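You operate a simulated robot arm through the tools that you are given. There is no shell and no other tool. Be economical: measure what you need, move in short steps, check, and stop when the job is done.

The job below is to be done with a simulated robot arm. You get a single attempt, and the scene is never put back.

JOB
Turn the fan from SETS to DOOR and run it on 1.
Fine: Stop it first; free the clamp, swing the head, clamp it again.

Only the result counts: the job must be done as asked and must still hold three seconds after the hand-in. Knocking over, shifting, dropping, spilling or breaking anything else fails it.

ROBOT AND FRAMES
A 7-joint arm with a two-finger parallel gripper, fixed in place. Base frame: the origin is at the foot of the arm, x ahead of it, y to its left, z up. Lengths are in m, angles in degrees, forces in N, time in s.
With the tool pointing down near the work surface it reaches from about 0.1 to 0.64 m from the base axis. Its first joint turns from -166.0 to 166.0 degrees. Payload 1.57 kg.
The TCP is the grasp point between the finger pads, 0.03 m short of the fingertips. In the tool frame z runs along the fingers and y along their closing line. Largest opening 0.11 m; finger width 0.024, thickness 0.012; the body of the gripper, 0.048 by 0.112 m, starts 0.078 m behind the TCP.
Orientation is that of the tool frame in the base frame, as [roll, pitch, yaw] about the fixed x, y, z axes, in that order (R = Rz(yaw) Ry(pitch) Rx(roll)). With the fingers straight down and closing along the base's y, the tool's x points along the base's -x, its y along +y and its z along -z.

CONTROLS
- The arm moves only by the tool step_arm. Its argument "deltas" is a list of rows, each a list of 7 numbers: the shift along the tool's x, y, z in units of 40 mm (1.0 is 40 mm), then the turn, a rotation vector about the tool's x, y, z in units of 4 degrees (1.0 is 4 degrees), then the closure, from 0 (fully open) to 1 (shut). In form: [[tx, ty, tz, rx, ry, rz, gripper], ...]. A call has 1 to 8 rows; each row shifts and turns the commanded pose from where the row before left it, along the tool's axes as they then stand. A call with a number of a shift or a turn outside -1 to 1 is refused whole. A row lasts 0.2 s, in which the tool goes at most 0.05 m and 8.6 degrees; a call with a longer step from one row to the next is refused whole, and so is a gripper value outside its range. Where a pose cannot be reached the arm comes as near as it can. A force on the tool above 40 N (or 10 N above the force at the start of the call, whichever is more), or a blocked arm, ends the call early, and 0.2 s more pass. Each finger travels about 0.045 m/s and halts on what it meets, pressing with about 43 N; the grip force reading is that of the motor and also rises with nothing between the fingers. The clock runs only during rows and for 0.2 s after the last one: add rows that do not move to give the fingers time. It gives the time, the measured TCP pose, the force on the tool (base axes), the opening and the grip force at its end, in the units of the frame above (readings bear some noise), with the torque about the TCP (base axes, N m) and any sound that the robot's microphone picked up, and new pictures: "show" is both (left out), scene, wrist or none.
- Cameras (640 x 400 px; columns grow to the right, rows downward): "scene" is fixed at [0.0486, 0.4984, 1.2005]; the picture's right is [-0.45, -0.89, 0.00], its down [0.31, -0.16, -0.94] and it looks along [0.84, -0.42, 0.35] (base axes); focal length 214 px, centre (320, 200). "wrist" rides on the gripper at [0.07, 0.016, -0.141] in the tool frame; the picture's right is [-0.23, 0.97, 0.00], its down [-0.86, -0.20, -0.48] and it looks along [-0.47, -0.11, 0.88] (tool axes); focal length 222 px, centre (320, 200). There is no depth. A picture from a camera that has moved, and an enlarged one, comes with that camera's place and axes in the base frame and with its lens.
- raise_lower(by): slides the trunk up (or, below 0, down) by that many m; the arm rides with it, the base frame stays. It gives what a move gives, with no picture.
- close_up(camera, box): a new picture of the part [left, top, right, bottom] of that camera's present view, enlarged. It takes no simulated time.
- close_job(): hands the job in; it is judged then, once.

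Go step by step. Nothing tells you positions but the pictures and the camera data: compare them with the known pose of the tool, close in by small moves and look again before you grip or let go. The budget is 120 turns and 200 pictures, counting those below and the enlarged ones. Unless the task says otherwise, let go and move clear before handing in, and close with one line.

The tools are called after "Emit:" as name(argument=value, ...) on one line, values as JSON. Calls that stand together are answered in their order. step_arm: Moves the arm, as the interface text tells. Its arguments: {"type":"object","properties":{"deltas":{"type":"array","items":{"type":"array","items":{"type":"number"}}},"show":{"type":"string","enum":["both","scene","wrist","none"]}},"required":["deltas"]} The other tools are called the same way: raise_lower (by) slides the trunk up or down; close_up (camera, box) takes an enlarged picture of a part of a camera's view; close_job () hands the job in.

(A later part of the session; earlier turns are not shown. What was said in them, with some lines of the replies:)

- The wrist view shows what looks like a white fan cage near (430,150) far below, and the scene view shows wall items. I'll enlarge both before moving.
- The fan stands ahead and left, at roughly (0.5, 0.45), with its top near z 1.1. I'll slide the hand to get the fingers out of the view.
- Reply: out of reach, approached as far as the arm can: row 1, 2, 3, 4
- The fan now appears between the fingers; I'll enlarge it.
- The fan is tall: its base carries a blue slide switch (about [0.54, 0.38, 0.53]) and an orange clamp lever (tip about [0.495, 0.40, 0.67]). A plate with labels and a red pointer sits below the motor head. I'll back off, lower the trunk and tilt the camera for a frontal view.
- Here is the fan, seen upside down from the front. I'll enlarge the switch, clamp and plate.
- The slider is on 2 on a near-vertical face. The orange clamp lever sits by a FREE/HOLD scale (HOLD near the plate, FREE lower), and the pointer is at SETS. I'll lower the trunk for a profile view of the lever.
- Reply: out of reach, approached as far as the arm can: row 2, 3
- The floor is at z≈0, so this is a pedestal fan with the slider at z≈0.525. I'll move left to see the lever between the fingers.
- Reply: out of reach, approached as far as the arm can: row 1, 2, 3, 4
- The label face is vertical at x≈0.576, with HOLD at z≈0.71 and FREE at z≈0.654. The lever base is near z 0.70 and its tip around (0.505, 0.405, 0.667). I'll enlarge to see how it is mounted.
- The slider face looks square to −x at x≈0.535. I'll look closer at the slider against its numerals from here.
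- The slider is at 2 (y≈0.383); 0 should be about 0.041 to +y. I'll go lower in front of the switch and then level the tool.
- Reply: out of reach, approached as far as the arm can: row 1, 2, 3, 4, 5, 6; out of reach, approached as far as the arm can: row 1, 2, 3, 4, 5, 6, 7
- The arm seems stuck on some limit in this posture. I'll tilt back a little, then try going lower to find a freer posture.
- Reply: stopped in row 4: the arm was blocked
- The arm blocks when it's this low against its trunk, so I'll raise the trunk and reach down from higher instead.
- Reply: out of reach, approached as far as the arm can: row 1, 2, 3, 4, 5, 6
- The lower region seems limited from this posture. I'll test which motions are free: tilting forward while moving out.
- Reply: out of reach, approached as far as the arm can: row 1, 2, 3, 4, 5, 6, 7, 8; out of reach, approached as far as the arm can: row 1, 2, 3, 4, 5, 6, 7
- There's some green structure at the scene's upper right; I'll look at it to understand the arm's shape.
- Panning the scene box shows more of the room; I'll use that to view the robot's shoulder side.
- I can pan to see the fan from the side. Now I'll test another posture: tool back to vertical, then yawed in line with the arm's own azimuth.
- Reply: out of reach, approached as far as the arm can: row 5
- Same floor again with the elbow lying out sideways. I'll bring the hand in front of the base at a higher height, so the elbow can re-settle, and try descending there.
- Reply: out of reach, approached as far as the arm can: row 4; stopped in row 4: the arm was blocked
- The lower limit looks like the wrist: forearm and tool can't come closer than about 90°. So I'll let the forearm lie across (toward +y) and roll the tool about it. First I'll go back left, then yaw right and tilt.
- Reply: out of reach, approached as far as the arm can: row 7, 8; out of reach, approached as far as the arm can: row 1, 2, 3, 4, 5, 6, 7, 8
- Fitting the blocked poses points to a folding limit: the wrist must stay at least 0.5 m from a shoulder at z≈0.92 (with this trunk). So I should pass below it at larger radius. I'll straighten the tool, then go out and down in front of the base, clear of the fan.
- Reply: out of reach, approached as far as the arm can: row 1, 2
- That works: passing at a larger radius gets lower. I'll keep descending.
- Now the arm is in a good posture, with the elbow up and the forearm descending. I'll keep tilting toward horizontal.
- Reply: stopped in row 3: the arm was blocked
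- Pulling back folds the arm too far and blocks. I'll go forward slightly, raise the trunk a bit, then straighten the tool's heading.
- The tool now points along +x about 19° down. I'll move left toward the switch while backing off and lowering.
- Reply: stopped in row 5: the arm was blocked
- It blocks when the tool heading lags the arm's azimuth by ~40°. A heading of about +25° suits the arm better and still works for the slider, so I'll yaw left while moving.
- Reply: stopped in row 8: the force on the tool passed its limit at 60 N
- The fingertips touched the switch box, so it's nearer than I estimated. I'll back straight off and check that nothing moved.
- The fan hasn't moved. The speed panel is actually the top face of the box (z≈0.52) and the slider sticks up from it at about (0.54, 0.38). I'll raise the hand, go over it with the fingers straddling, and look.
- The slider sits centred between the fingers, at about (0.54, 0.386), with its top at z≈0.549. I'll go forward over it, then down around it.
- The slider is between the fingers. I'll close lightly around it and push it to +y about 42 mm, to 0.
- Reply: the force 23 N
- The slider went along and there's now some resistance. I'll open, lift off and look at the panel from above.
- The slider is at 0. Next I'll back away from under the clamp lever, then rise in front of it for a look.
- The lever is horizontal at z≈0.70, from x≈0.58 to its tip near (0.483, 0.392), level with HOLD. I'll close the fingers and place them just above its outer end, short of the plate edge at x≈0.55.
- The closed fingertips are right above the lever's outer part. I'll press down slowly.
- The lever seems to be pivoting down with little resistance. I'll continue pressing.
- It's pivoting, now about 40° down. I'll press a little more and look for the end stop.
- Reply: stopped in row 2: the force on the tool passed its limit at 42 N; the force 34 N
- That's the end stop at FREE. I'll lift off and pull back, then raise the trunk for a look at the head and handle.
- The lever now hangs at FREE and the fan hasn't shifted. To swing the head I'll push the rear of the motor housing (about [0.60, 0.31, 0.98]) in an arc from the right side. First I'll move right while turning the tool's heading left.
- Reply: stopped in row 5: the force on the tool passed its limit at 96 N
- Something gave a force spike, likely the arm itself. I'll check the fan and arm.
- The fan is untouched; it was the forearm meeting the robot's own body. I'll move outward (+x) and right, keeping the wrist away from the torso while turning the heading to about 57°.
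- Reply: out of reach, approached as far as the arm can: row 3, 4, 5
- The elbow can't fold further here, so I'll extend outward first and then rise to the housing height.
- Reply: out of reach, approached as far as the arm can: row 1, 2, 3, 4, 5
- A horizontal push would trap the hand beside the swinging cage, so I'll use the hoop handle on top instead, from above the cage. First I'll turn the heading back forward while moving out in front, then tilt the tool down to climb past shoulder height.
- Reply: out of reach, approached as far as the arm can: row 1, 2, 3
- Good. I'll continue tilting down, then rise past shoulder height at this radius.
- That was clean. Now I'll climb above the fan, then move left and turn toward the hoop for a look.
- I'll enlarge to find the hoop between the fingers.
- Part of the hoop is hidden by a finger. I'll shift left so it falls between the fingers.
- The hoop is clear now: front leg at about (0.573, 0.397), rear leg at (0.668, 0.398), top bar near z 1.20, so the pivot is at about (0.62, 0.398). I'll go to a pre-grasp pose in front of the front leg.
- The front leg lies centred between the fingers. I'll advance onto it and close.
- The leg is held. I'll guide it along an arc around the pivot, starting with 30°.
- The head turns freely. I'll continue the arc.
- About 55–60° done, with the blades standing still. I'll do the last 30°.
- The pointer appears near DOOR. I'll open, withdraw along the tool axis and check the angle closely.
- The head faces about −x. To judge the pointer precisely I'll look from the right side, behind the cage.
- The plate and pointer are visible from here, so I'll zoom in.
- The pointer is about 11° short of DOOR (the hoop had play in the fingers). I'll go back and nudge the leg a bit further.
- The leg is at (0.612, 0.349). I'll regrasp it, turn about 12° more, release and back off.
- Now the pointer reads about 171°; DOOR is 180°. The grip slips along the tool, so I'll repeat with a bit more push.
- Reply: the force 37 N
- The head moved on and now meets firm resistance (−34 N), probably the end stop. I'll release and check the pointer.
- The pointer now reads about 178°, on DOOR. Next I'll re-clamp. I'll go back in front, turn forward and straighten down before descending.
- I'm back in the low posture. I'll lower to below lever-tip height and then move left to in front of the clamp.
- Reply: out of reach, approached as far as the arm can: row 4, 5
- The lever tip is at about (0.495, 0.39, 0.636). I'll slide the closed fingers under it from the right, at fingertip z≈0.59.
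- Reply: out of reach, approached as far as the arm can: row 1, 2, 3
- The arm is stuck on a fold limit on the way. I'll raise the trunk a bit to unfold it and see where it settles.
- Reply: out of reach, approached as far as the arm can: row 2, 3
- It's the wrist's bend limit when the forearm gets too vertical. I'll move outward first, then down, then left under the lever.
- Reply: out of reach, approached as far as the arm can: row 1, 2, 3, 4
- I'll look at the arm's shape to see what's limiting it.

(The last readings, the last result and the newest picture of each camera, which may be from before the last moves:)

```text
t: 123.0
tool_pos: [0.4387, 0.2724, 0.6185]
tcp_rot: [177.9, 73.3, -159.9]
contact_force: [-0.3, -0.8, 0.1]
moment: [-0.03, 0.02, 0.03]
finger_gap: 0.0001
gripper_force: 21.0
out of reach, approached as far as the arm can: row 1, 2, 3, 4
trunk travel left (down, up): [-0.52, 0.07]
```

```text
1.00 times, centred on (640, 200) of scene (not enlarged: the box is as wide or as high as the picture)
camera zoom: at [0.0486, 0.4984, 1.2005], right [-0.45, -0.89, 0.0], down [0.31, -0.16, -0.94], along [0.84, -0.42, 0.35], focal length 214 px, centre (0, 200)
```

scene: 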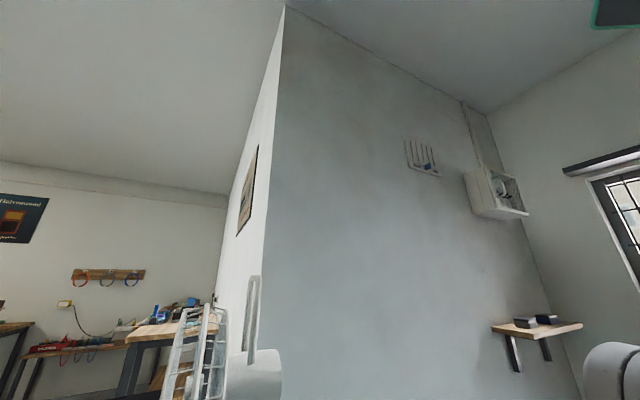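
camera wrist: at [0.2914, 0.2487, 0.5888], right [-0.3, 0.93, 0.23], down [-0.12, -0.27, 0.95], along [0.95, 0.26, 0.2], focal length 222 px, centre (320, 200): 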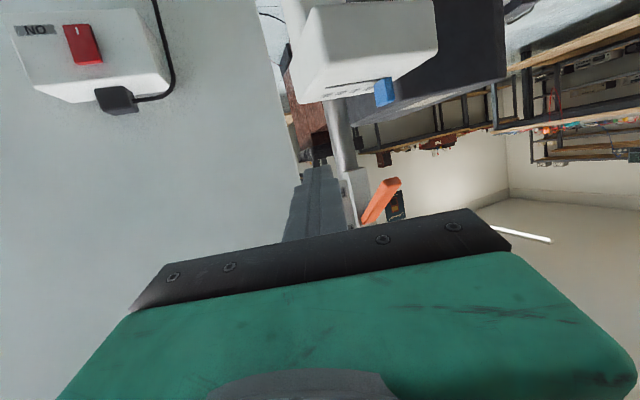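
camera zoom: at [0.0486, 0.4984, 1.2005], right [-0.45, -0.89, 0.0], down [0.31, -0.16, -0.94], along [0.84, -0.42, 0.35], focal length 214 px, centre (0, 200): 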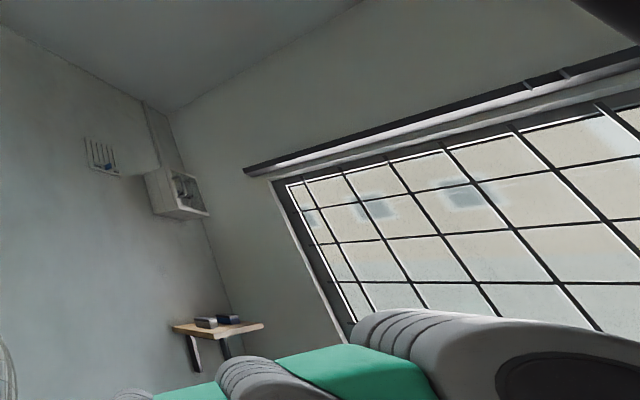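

The forearm leans inward and the wrist bend is at its limit. I'll tilt the tool down about 12° more, which relieves it, and then move outward.

Emit:
step_arm(deltas=[[0, 0, -0.2, 0, 1, 0, 1], [0, 0, -0.2, 0, 1, 0, 1], [0, 0, 0, 0, 1, 0, 1], [-0.3, 0, 0.6, 0, 0, 0, 1], [-0.3, 0, 0.6, 0, 0, 0, 1]], show="wrist")

```text
t: 124.2
tool_pos: [0.4392, 0.2595, 0.6468]
tcp_rot: [178.4, 69.4, -159.5]
contact_force: [-0.2, 0.2, -0.8]
moment: [-0.01, 0.02, 0.02]
finger_gap: 0.0
gripper_force: 21.4
out of reach, approached as far as the arm can: row 1, 2, 3, 4, 5
trunk travel left (down, up): [-0.52, 0.07]
camera wrist: at [0.2873, 0.217, 0.6323], right [-0.29, 0.93, 0.22], down [-0.06, -0.25, 0.97], along [0.96, 0.27, 0.13], focal length 222 px, centre (320, 200)
```

wrist: 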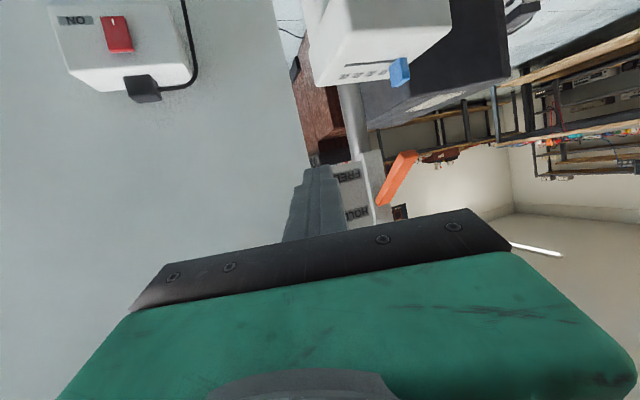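

I'll probe small single moves to see which directions are free.

Emit:
step_arm(deltas=[[0, 0, 0.5, 0, 0, 0, 1]], show="none")

Emit:
step_arm(deltas=[[0, -0.5, 0, 0, 0, 0, 1]], show="none")

Emit:
step_arm(deltas=[[0, 0, 0, 0.7, 0, 0.2, 1]], show="none")

Emit:
step_arm(deltas=[[0, 0, 0, -0.7, 0, -0.2, 1]], show="none")

```text
t: 124.6
tool_pos: [0.4401, 0.2603, 0.6472]
tcp_rot: [178.4, 69.5, -159.6]
contact_force: [-0.7, 0.0, -0.6]
moment: [0.03, 0.0, 0.01]
finger_gap: 0.0
gripper_force: 21.5
out of reach, approached as far as the arm can: row 1
trunk travel left (down, up): [-0.52, 0.07]
```

```text
t: 125.0
tool_pos: [0.4467, 0.2432, 0.647]
tcp_rot: [178.4, 69.4, -159.5]
contact_force: [-0.6, 1.2, 0.3]
moment: [-0.01, 0.02, -0.02]
finger_gap: 0.0
gripper_force: 21.4
trunk travel left (down, up): [-0.52, 0.07]
```

```text
t: 125.4
tool_pos: [0.448, 0.2443, 0.6469]
tcp_rot: [179.0, 69.5, -161.7]
contact_force: [0.1, -1.0, -0.6]
moment: [0.01, -0.01, -0.03]
finger_gap: 0.0
gripper_force: 21.5
trunk travel left (down, up): [-0.52, 0.07]
```

```text
t: 125.8
tool_pos: [0.448, 0.2441, 0.6473]
tcp_rot: [178.4, 69.4, -159.5]
contact_force: [0.0, -0.4, -0.9]
moment: [-0.01, 0.02, 0.01]
finger_gap: 0.0
gripper_force: 20.8
trunk travel left (down, up): [-0.52, 0.07]
```

Forward is refused in this wrist posture, but right is free. I'll go back right, lower the trunk to −0.17, and repeat the approach that worked earlier: start with the heading to the right, then yaw left while moving left.

Emit:
step_arm(deltas=[[-0.35, -0.72, 0.1, 0, 0, 0, 1], [-0.35, -0.72, 0.22, 0, 0, 0, 1], [-0.35, -0.72, 0.22, 0, 0, 0, 1], [-0.35, -0.72, 0.3, 0, 0, 0, 1]], show="none")

Emit:
raise_lower(by=-0.1)

Emit:
step_arm(deltas=[[0, 0, 0, 0.937, 0, 0.35, 1], [0, 0, 0, 0.937, 0, 0.35, 1], [0, 0, 0, 0.937, 0, 0.35, 1], [0, 0, 0, 0.937, 0, 0.35, 1], [0, 0, 0, 0.937, 0, 0.35, 1], [0, 0, 0, 0.937, 0, 0.35, 1], [0, 0, 0, 0.937, 0, 0.35, 1]], show="none")

```text
t: 126.8
tool_pos: [0.5269, 0.1645, 0.6805]
tcp_rot: [178.3, 69.3, -159.7]
contact_force: [0.7, 0.2, 0.9]
moment: [-0.02, 0.02, 0.02]
finger_gap: 0.0002
gripper_force: 21.5
out of reach, approached as far as the arm can: row 4
trunk travel left (down, up): [-0.52, 0.07]
```

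```text
t: 128.2
tool_pos: [0.5262, 0.1634, 0.5801]
tcp_rot: [178.4, 69.3, -159.5]
contact_force: [-0.5, 0.0, -0.8]
moment: [0.02, 0.01, -0.03]
finger_gap: 0.0002
gripper_force: 21.6
trunk travel left (down, up): [-0.42, 0.17]
```

```text
t: 129.8
tool_pos: [0.5281, 0.1664, 0.5742]
tcp_rot: [-179.6, 68.2, 177.3]
contact_force: [0.3, -0.9, 0.0]
moment: [-0.05, -0.02, 0.0]
finger_gap: 0.0002
gripper_force: 20.5
out of reach, approached as far as the arm can: row 1, 2
trunk travel left (down, up): [-0.42, 0.17]
```

Emit:
step_arm(deltas=[[0.1, 0.54, -0.1, -0.93, 0.03, -0.36, 1], [0.1, 0.54, -0.1, -0.93, 0.03, -0.36, 1], [0.1, 0.54, -0.1, -0.93, 0.03, -0.36, 1], [0.1, 0.54, -0.1, -0.93, 0.03, -0.36, 1], [0.1, 0.54, -0.1, -0.93, 0.03, -0.36, 1], [0.1, 0.54, -0.1, -0.93, 0.03, -0.36, 1], [0.1, 0.54, -0.1, -0.93, 0.03, -0.36, 1]], show="wrist")

```text
t: 131.4
tool_pos: [0.4687, 0.3087, 0.5598]
tcp_rot: [179.0, 67.3, -155.9]
contact_force: [-0.2, -0.1, 0.2]
moment: [0.0, -0.01, 0.01]
finger_gap: 0.0
gripper_force: 21.7
trunk travel left (down, up): [-0.42, 0.17]
camera wrist: at [0.3186, 0.2572, 0.5503], right [-0.33, 0.92, 0.22], down [-0.01, -0.23, 0.97], along [0.94, 0.32, 0.09], focal length 222 px, centre (320, 200)
```

wrist: 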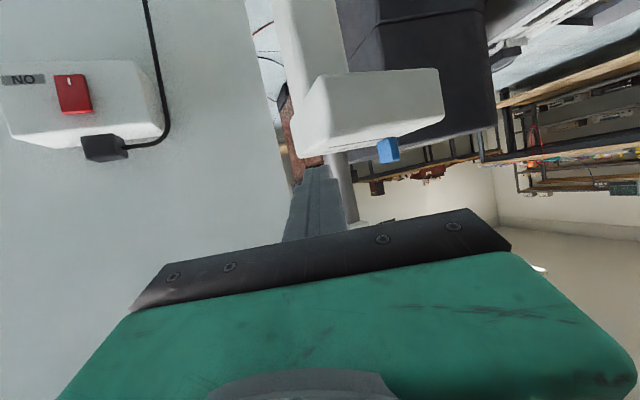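

That worked with no flags. Now I'll raise slightly and slide left under the lever.

Emit:
step_arm(deltas=[[-0.85, 0, -0.36, 0, 0, 0, 1], [-0.215, 0.7, 0.51, 0, 0, 0, 1], [-0.215, 0.7, 0.51, 0, 0, 0, 1]], show="wrist")

Emit:
close_up(camera="wrist", box=[220, 80, 460, 230])

```text
t: 132.2
tool_pos: [0.4864, 0.3786, 0.5951]
tcp_rot: [179.1, 67.3, -156.0]
contact_force: [-0.3, -0.2, 0.5]
moment: [0.01, 0.01, -0.01]
finger_gap: 0.0
gripper_force: 21.0
trunk travel left (down, up): [-0.42, 0.17]
camera wrist: at [0.3358, 0.3268, 0.5863], right [-0.33, 0.92, 0.22], down [-0.01, -0.23, 0.97], along [0.94, 0.32, 0.09], focal length 222 px, centre (320, 200)
```

wrist: 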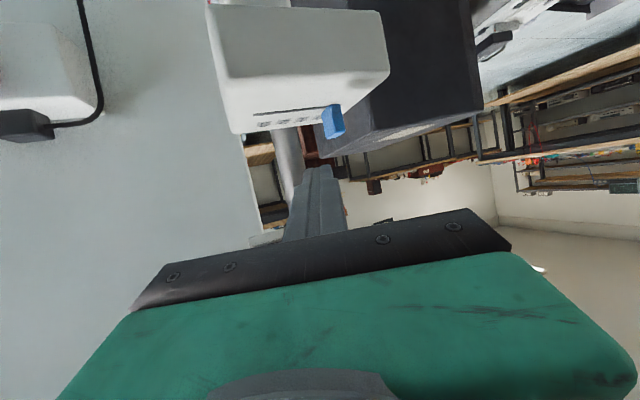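

```text
2.67 times, centred on (340, 155) of wrist
camera zoom: at [0.3358, 0.3268, 0.5863], right [-0.33, 0.92, 0.22], down [-0.01, -0.23, 0.97], along [0.94, 0.32, 0.09], focal length 592 px, centre (267, 320)
```

zoom: 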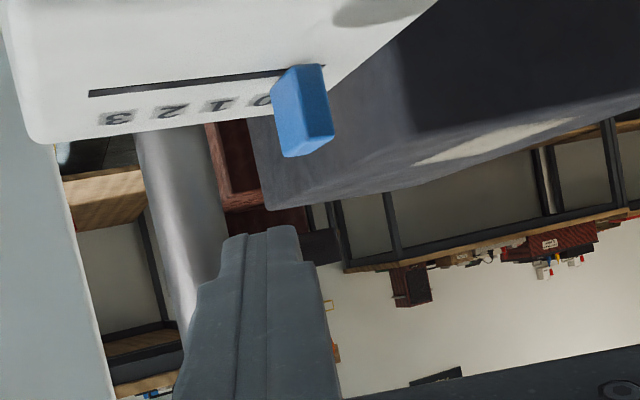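

The fingers are under the lever. I'll push up slowly.

Emit:
step_arm(deltas=[[-0.277, 0, -0.116, 0, 0, 0, 1], [-0.277, 0, -0.116, 0, 0, 0, 1], [-0.277, 0, -0.116, 0, 0, 0, 1], [-0.277, 0, -0.116, 0, 0, 0, 1], [-0.277, 0, -0.116, 0, 0, 0, 1], [-0.277, 0, -0.116, 0, 0, 0, 1]], show="wrist")

Emit:
close_up(camera="wrist", box=[220, 80, 460, 230])

```text
t: 133.6
tool_pos: [0.4851, 0.3799, 0.6706]
tcp_rot: [179.2, 67.2, -155.7]
contact_force: [-26.3, -7.7, -3.3]
moment: [0.09, -0.38, 0.09]
finger_gap: 0.0001
gripper_force: 21.7
trunk travel left (down, up): [-0.42, 0.17]
camera wrist: at [0.3349, 0.3268, 0.6609], right [-0.33, 0.92, 0.22], down [-0.02, -0.23, 0.97], along [0.94, 0.32, 0.09], focal length 222 px, centre (320, 200)
```

wrist: 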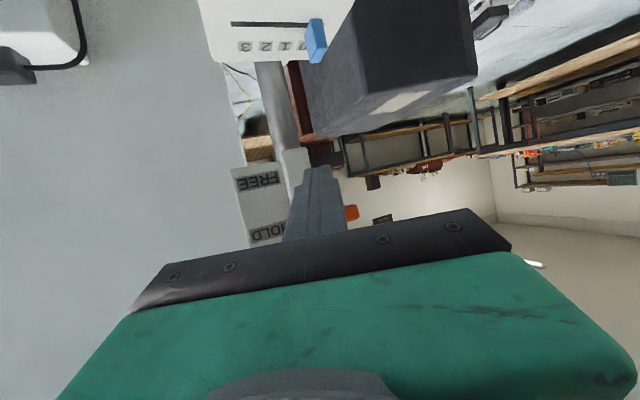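

```text
2.67 times, centred on (340, 155) of wrist
camera zoom: at [0.3349, 0.3268, 0.6609], right [-0.33, 0.92, 0.22], down [-0.02, -0.23, 0.97], along [0.94, 0.32, 0.09], focal length 592 px, centre (267, 320)
```

zoom: 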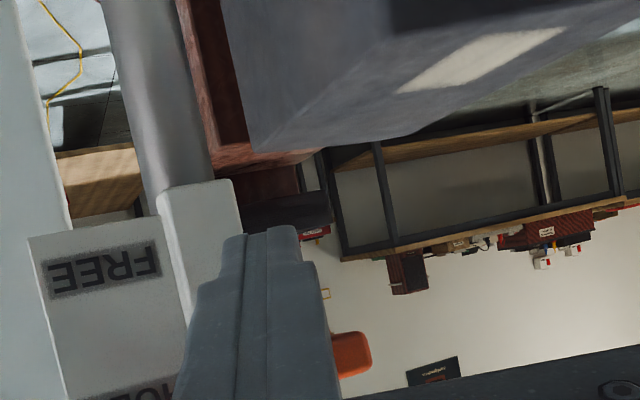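

The lever has come up close to HOLD. I'll push a little more to seat it.

Emit:
step_arm(deltas=[[-0.277, 0, -0.116, 0, 0, 0, 1], [-0.277, 0, -0.116, 0, 0, 0, 1]], show="none")

Emit:
close_up(camera="wrist", box=[220, 80, 460, 230])

```text
t: 134.2
tool_pos: [0.4851, 0.3774, 0.6841]
tcp_rot: [178.8, 66.4, -156.0]
contact_force: [-6.8, 6.5, -12.3]
moment: [-0.16, -0.11, 0.02]
finger_gap: 0.0001
gripper_force: 21.1
trunk travel left (down, up): [-0.42, 0.17]
stopped in row 2: the force on the tool passed its limit at 42 N (the readings are from after the stop); the commanded pose is now the measured one
```

```text
2.67 times, centred on (340, 155) of wrist
camera zoom: at [0.3332, 0.3238, 0.6778], right [-0.33, 0.92, 0.22], down [0.0, -0.23, 0.97], along [0.94, 0.32, 0.07], focal length 592 px, centre (267, 320)
```

zoom: 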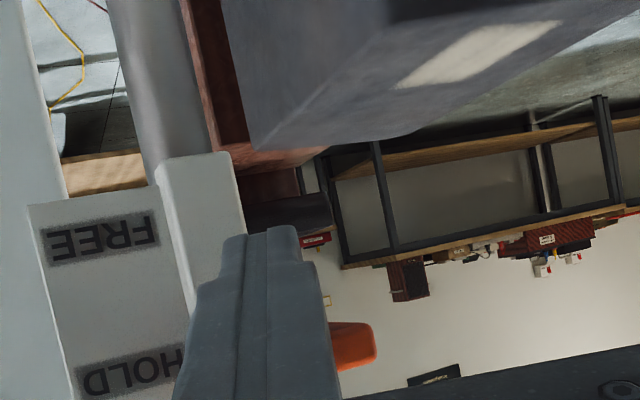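

The stop is reached with the lever level at z≈0.70. I'll back off and check it.

Emit:
step_arm(deltas=[[0.7, 0, 0.3, 0, 0, 0, 1], [0.6, -0.3, -0.3, 0, 0, 0, 1], [0, -0.3, -0.7, 0, 0, 0, 1]], show="wrist")

Emit:
close_up(camera="wrist", box=[220, 60, 460, 210])

Emit:
close_up(camera="scene", box=[0, 399, 640, 400])

```text
t: 135.0
tool_pos: [0.4518, 0.3346, 0.6513]
tcp_rot: [178.9, 66.8, -156.1]
contact_force: [0.5, 0.5, 0.5]
moment: [-0.03, -0.01, -0.02]
finger_gap: 0.0
gripper_force: 21.5
trunk travel left (down, up): [-0.42, 0.17]
camera wrist: at [0.3017, 0.2825, 0.6436], right [-0.33, 0.92, 0.22], down [-0.01, -0.23, 0.97], along [0.94, 0.32, 0.08], focal length 222 px, centre (320, 200)
```

wrist: 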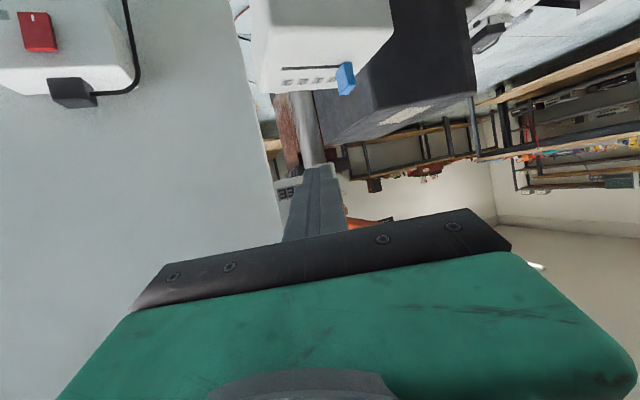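

```text
2.67 times, centred on (340, 135) of wrist
camera zoom: at [0.3017, 0.2825, 0.6436], right [-0.33, 0.92, 0.22], down [-0.01, -0.23, 0.97], along [0.94, 0.32, 0.08], focal length 592 px, centre (267, 373)
```

zoom: 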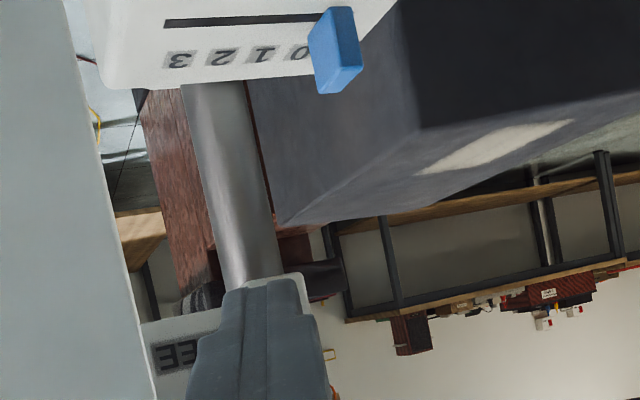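

```text
1.00 times, centred on (320, 400) of scene (not enlarged: the box is as wide or as high as the picture)
camera zoom: at [0.0486, 0.4984, 1.2005], right [-0.45, -0.89, 0.0], down [0.31, -0.16, -0.94], along [0.84, -0.42, 0.35], focal length 214 px, centre (320, 0)
```

zoom: 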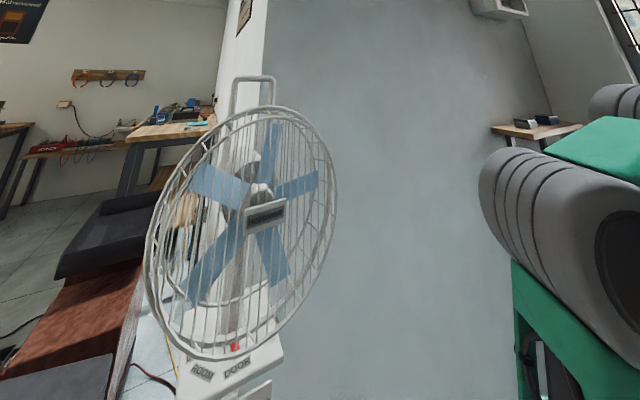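

The head hasn't moved. Now the slider: I'll open to ~33 mm and go above it at 0 (y≈0.4235), keeping under the lever.

Emit:
step_arm(deltas=[[0.28, 0.61, 0.41, 0, 0, 0, 0.7], [0.28, 0.61, 0.41, 0, 0, 0, 0.7], [0.28, 0.61, 0.41, 0, 0, 0, 0.7], [-0.34, -0.3, 0.8, 0, 0, 0, 0.7]], show="wrist")

Emit:
close_up(camera="wrist", box=[220, 60, 460, 230])

```text
t: 136.0
tool_pos: [0.4882, 0.4177, 0.5975]
tcp_rot: [179.0, 66.7, -156.0]
contact_force: [0.0, 0.7, 0.4]
moment: [-0.02, 0.01, -0.01]
finger_gap: 0.0331
gripper_force: 0.0
trunk travel left (down, up): [-0.42, 0.17]
camera wrist: at [0.338, 0.3657, 0.5901], right [-0.33, 0.92, 0.22], down [-0.01, -0.23, 0.97], along [0.94, 0.32, 0.08], focal length 222 px, centre (320, 200)
```

wrist: 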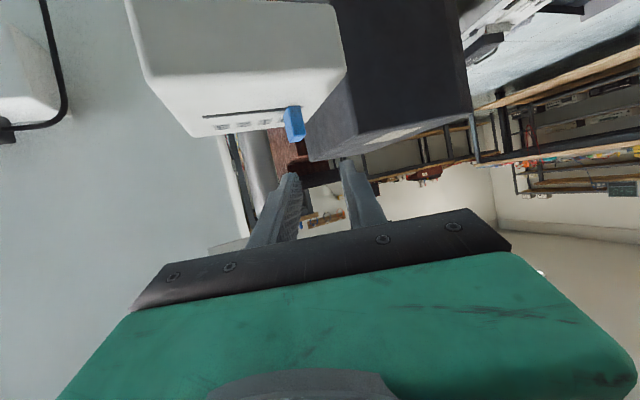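

```text
2.35 times, centred on (340, 145) of wrist
camera zoom: at [0.338, 0.3657, 0.5901], right [-0.33, 0.92, 0.22], down [-0.01, -0.23, 0.97], along [0.94, 0.32, 0.08], focal length 523 px, centre (273, 329)
```

zoom: 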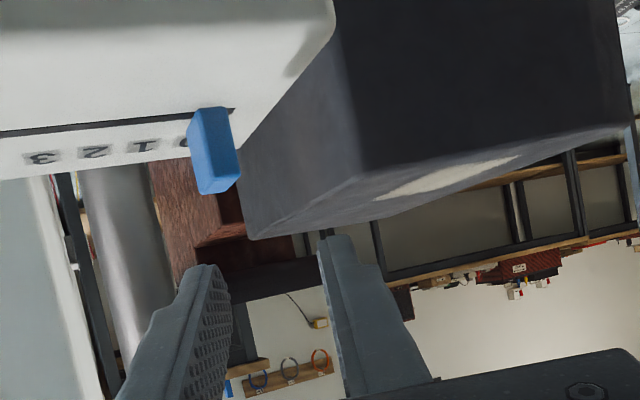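

Slider confirmed at (0.54, 0.426). I'll go forward and down around it.

Emit:
step_arm(deltas=[[-0.31, -0.34, 0.75, 0, 0, 0, 0.7], [0.58, 0, 0.245, 0, 0, 0, 0.7], [0.58, 0, 0.245, 0, 0, 0, 0.7]], show="wrist")

Emit:
close_up(camera="wrist", box=[220, 80, 460, 230])

```text
t: 136.8
tool_pos: [0.5211, 0.42, 0.5501]
tcp_rot: [178.8, 66.8, -156.0]
contact_force: [0.4, -0.6, -0.1]
moment: [-0.02, 0.03, 0.0]
finger_gap: 0.0331
gripper_force: 0.1
trunk travel left (down, up): [-0.42, 0.17]
camera wrist: at [0.3709, 0.3683, 0.5426], right [-0.33, 0.92, 0.22], down [-0.01, -0.23, 0.97], along [0.94, 0.32, 0.08], focal length 222 px, centre (320, 200)
```

wrist: 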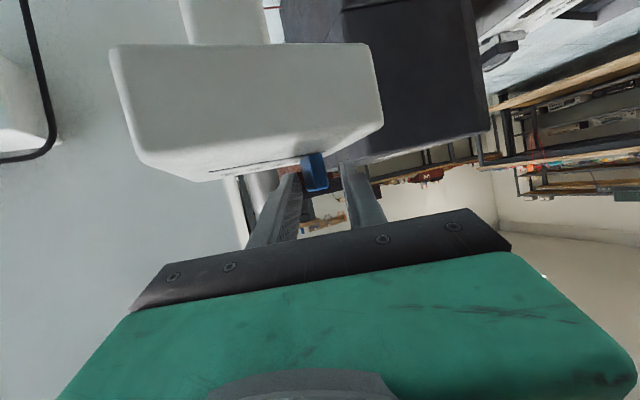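

```text
2.67 times, centred on (340, 155) of wrist
camera zoom: at [0.3709, 0.3683, 0.5426], right [-0.33, 0.92, 0.22], down [-0.01, -0.23, 0.97], along [0.94, 0.32, 0.08], focal length 592 px, centre (267, 320)
```

zoom: 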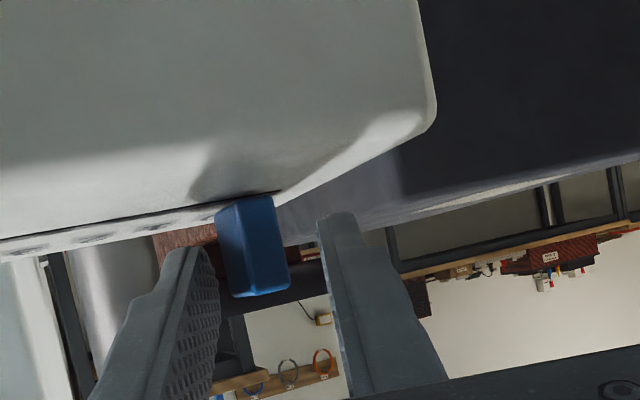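

The slider is between the fingers. I'll lower a hair, close on it and draw it 20.5 mm toward −y to position 1.

Emit:
step_arm(deltas=[[0.12, 0, 0.05, 0, 0, 0, 0.7], [0, 0, 0, 0, 0, 0, 0.86], [0, 0, 0, 0, 0, 0, 0.86], [0.027, -0.156, -0.064, 0, 0, 0, 0.86], [0.027, -0.156, -0.064, 0, 0, 0, 0.86], [0.027, -0.156, -0.064, 0, 0, 0, 0.86], [0, 0, 0, 0, 0, 0, 0.86]], show="none")

Emit:
step_arm(deltas=[[0, 0, 0, 0, 0, 0, 0.7], [0, 0, 0, 0, 0, 0, 0.65], [-0.9, 0, -0.38, 0, 0, 0, 0.65], [-0.3, 0, -0.7, 0, 0, 0, 0.65]], show="wrist")

Emit:
close_up(camera="wrist", box=[220, 60, 460, 210])

```text
t: 138.4
tool_pos: [0.5209, 0.3986, 0.5431]
tcp_rot: [179.0, 66.6, -156.0]
contact_force: [5.1, -1.1, -8.6]
moment: [-0.38, -0.15, -0.59]
finger_gap: 0.0195
gripper_force: 33.9
trunk travel left (down, up): [-0.42, 0.17]
```

```text
t: 139.4
tool_pos: [0.5022, 0.3875, 0.6052]
tcp_rot: [178.9, 66.6, -156.0]
contact_force: [0.0, -0.2, -1.2]
moment: [0.03, 0.01, 0.01]
finger_gap: 0.0385
gripper_force: 0.1
trunk travel left (down, up): [-0.42, 0.17]
camera wrist: at [0.3527, 0.336, 0.598], right [-0.33, 0.92, 0.22], down [0.0, -0.23, 0.97], along [0.94, 0.32, 0.08], focal length 222 px, centre (320, 200)
```

wrist: 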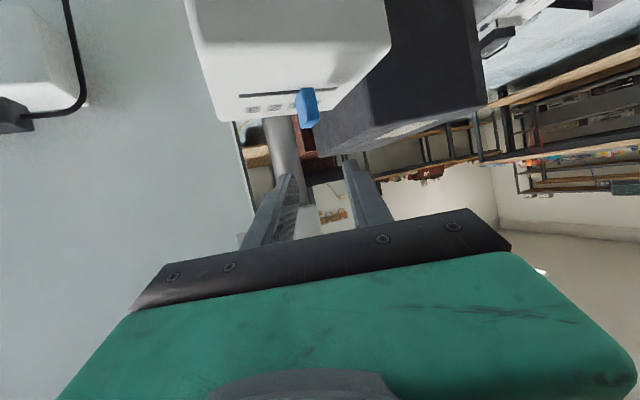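

```text
2.67 times, centred on (340, 135) of wrist
camera zoom: at [0.3527, 0.336, 0.598], right [-0.33, 0.92, 0.22], down [0.0, -0.23, 0.97], along [0.94, 0.32, 0.08], focal length 592 px, centre (267, 373)
```

zoom: 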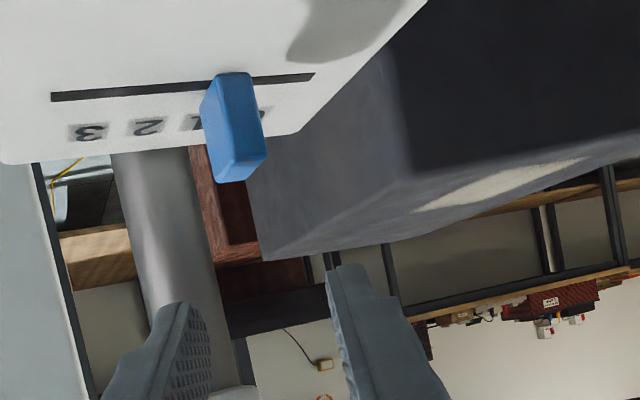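

The slider sits on 1. I'll pull back along the tool axis, then check the fan, lever and pointer.

Emit:
step_arm(deltas=[[0.3, -0.2, -0.9, 0, 0, 0, 0.65], [0.3, -0.6, -0.5, 0, 0, 0, 0.65], [0.3, -0.6, 0, 0, 0, 0, 0.65], [0, -0.6, 0.2, 0, 0, 0, 0.65]], show="wrist")

Emit:
close_up(camera="wrist", box=[250, 40, 490, 220])

Emit:
close_up(camera="scene", box=[0, 399, 640, 400])

```text
t: 140.4
tool_pos: [0.4855, 0.2958, 0.5904]
tcp_rot: [178.8, 66.7, -156.2]
contact_force: [-0.1, 0.5, -0.1]
moment: [0.0, 0.01, -0.03]
finger_gap: 0.0383
gripper_force: 0.0
trunk travel left (down, up): [-0.42, 0.17]
camera wrist: at [0.3352, 0.244, 0.5826], right [-0.33, 0.92, 0.22], down [0.0, -0.23, 0.97], along [0.94, 0.32, 0.08], focal length 222 px, centre (320, 200)
```

wrist: 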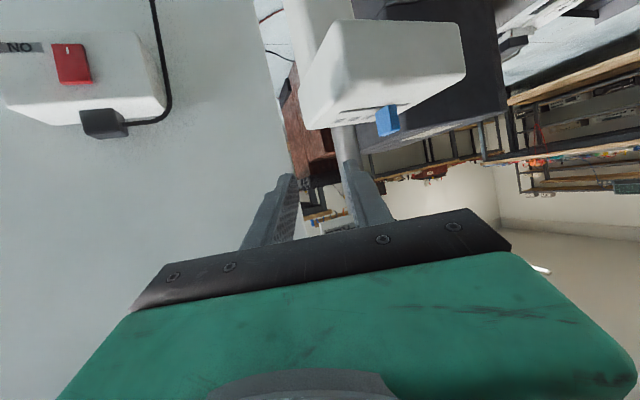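

```text
2.22 times, centred on (370, 130) of wrist
camera zoom: at [0.3352, 0.244, 0.5826], right [-0.33, 0.92, 0.22], down [0.0, -0.23, 0.97], along [0.94, 0.32, 0.08], focal length 494 px, centre (209, 356)
```

zoom: 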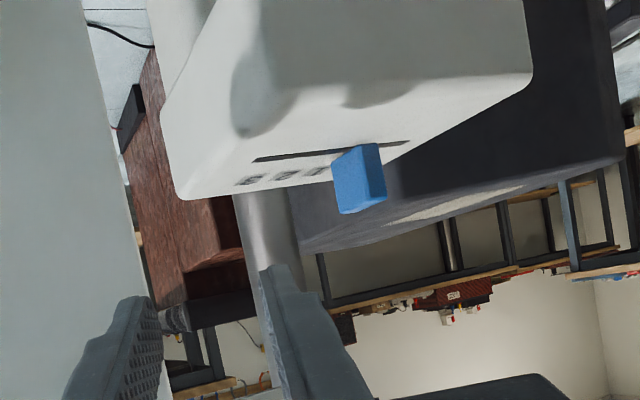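

```text
1.00 times, centred on (320, 400) of scene (not enlarged: the box is as wide or as high as the picture)
camera zoom: at [0.0486, 0.4984, 1.2005], right [-0.45, -0.89, 0.0], down [0.31, -0.16, -0.94], along [0.84, -0.42, 0.35], focal length 214 px, centre (320, 0)
```

zoom: 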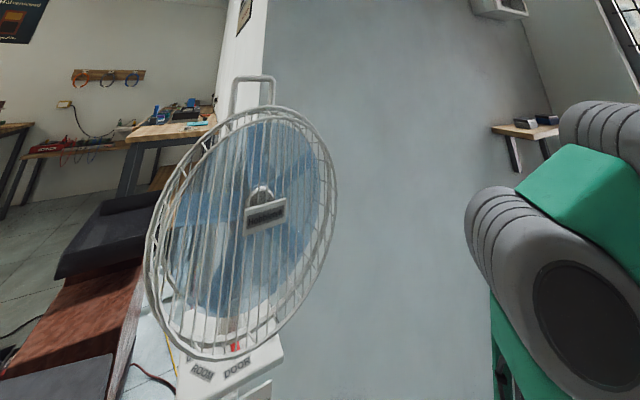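

The blades are now spinning. I'll raise the trunk a little to confirm the lever at HOLD.

Emit:
raise_lower(by=0.06)

Emit:
close_up(camera="wrist", box=[280, 40, 480, 215])

```text
t: 141.4
tool_pos: [0.4856, 0.2962, 0.6499]
tcp_rot: [178.8, 66.7, -156.0]
contact_force: [0.1, -0.5, -0.2]
moment: [0.03, 0.04, 0.02]
finger_gap: 0.0387
gripper_force: 0.1
trunk travel left (down, up): [-0.48, 0.11]
```

```text
2.29 times, centred on (380, 128) of wrist
camera zoom: at [0.3352, 0.2442, 0.6426], right [-0.33, 0.92, 0.22], down [0.0, -0.23, 0.97], along [0.94, 0.32, 0.08], focal length 508 px, centre (183, 366)
```

zoom: 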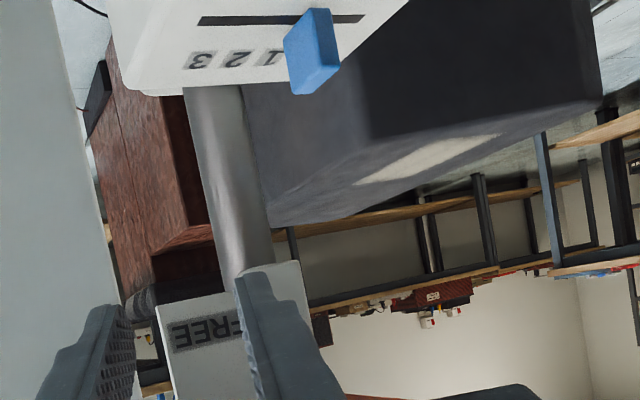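

I'll back off to the right, clear of the fan, for a full view of the lever.

Emit:
step_arm(deltas=[[0, -0.9, 0.3, 0, 0, 0, 0.65], [0, -0.9, 0.3, 0, 0, 0, 0.65], [-0.6, -0.9, 0, 0, 0, 0, 0.65], [-0.6, -0.6, 0, 0, 0, 0, 0.65]], show="wrist")

Emit:
close_up(camera="wrist", box=[340, 40, 640, 240])

```text
t: 142.4
tool_pos: [0.5786, 0.1935, 0.6845]
tcp_rot: [179.0, 66.7, -156.0]
contact_force: [1.2, 0.1, -0.6]
moment: [0.03, -0.01, 0.0]
finger_gap: 0.0387
gripper_force: 0.1
trunk travel left (down, up): [-0.48, 0.11]
camera wrist: at [0.4285, 0.1404, 0.6767], right [-0.33, 0.92, 0.22], down [0.0, -0.23, 0.97], along [0.94, 0.32, 0.08], focal length 222 px, centre (320, 200)
```

wrist: 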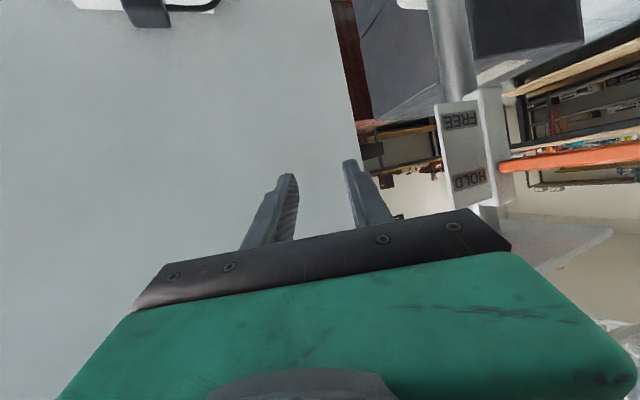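

```text
2.00 times, centred on (490, 140) of wrist
camera zoom: at [0.4285, 0.1404, 0.6767], right [-0.33, 0.92, 0.22], down [0.0, -0.23, 0.97], along [0.94, 0.32, 0.08], focal length 444 px, centre (-20, 320)
```

zoom: 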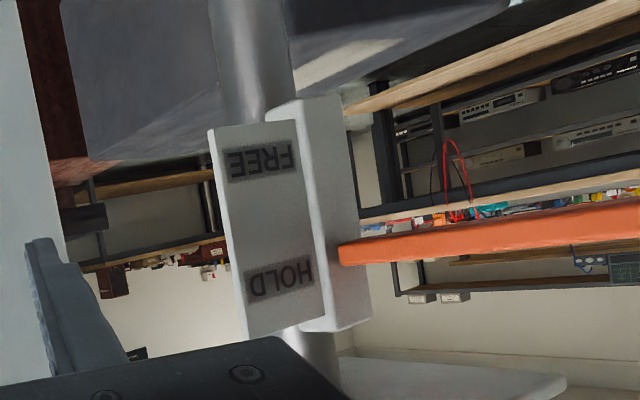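

The lever is level at HOLD, the slider is on 1 with the blades turning, and the pointer is on DOOR. I'll move the hand a bit further clear and take a last look.

Emit:
step_arm(deltas=[[0.4, -0.6, 0, 0, 0, 0, 0.65], [0.4, -0.6, 0, 0, 0, 0, 0.65], [0, 0, 0, 0, 0, 0, 0.65]], show="none")

Emit:
close_up(camera="scene", box=[0, 399, 640, 400])

```text
t: 143.2
tool_pos: [0.5885, 0.1462, 0.6544]
tcp_rot: [178.9, 66.7, -156.1]
contact_force: [-0.6, 0.3, 0.4]
moment: [0.02, -0.03, 0.01]
finger_gap: 0.0382
gripper_force: 0.0
trunk travel left (down, up): [-0.48, 0.11]
```

```text
1.00 times, centred on (320, 400) of scene (not enlarged: the box is as wide or as high as the picture)
camera zoom: at [0.0486, 0.4984, 1.2005], right [-0.45, -0.89, 0.0], down [0.31, -0.16, -0.94], along [0.84, -0.42, 0.35], focal length 214 px, centre (320, 0)
```

zoom: 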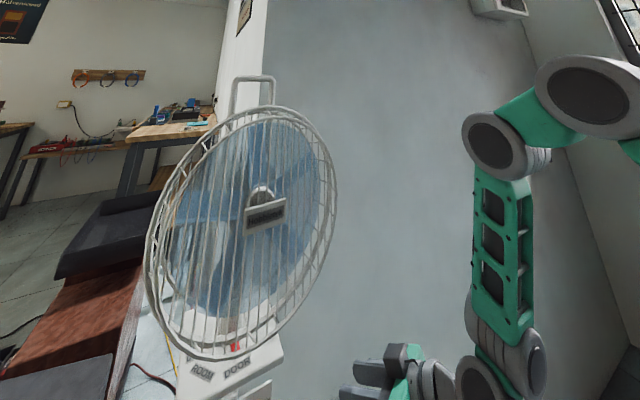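

Everything is in place and the hand is clear, so I'm handing in.

Emit:
close_job()

```text
The job is handed in.
```

The fan was stopped, unclamped, turned from SETS to DOOR (pointer within about 2° of the mark), clamped again at HOLD, and is running on 1.
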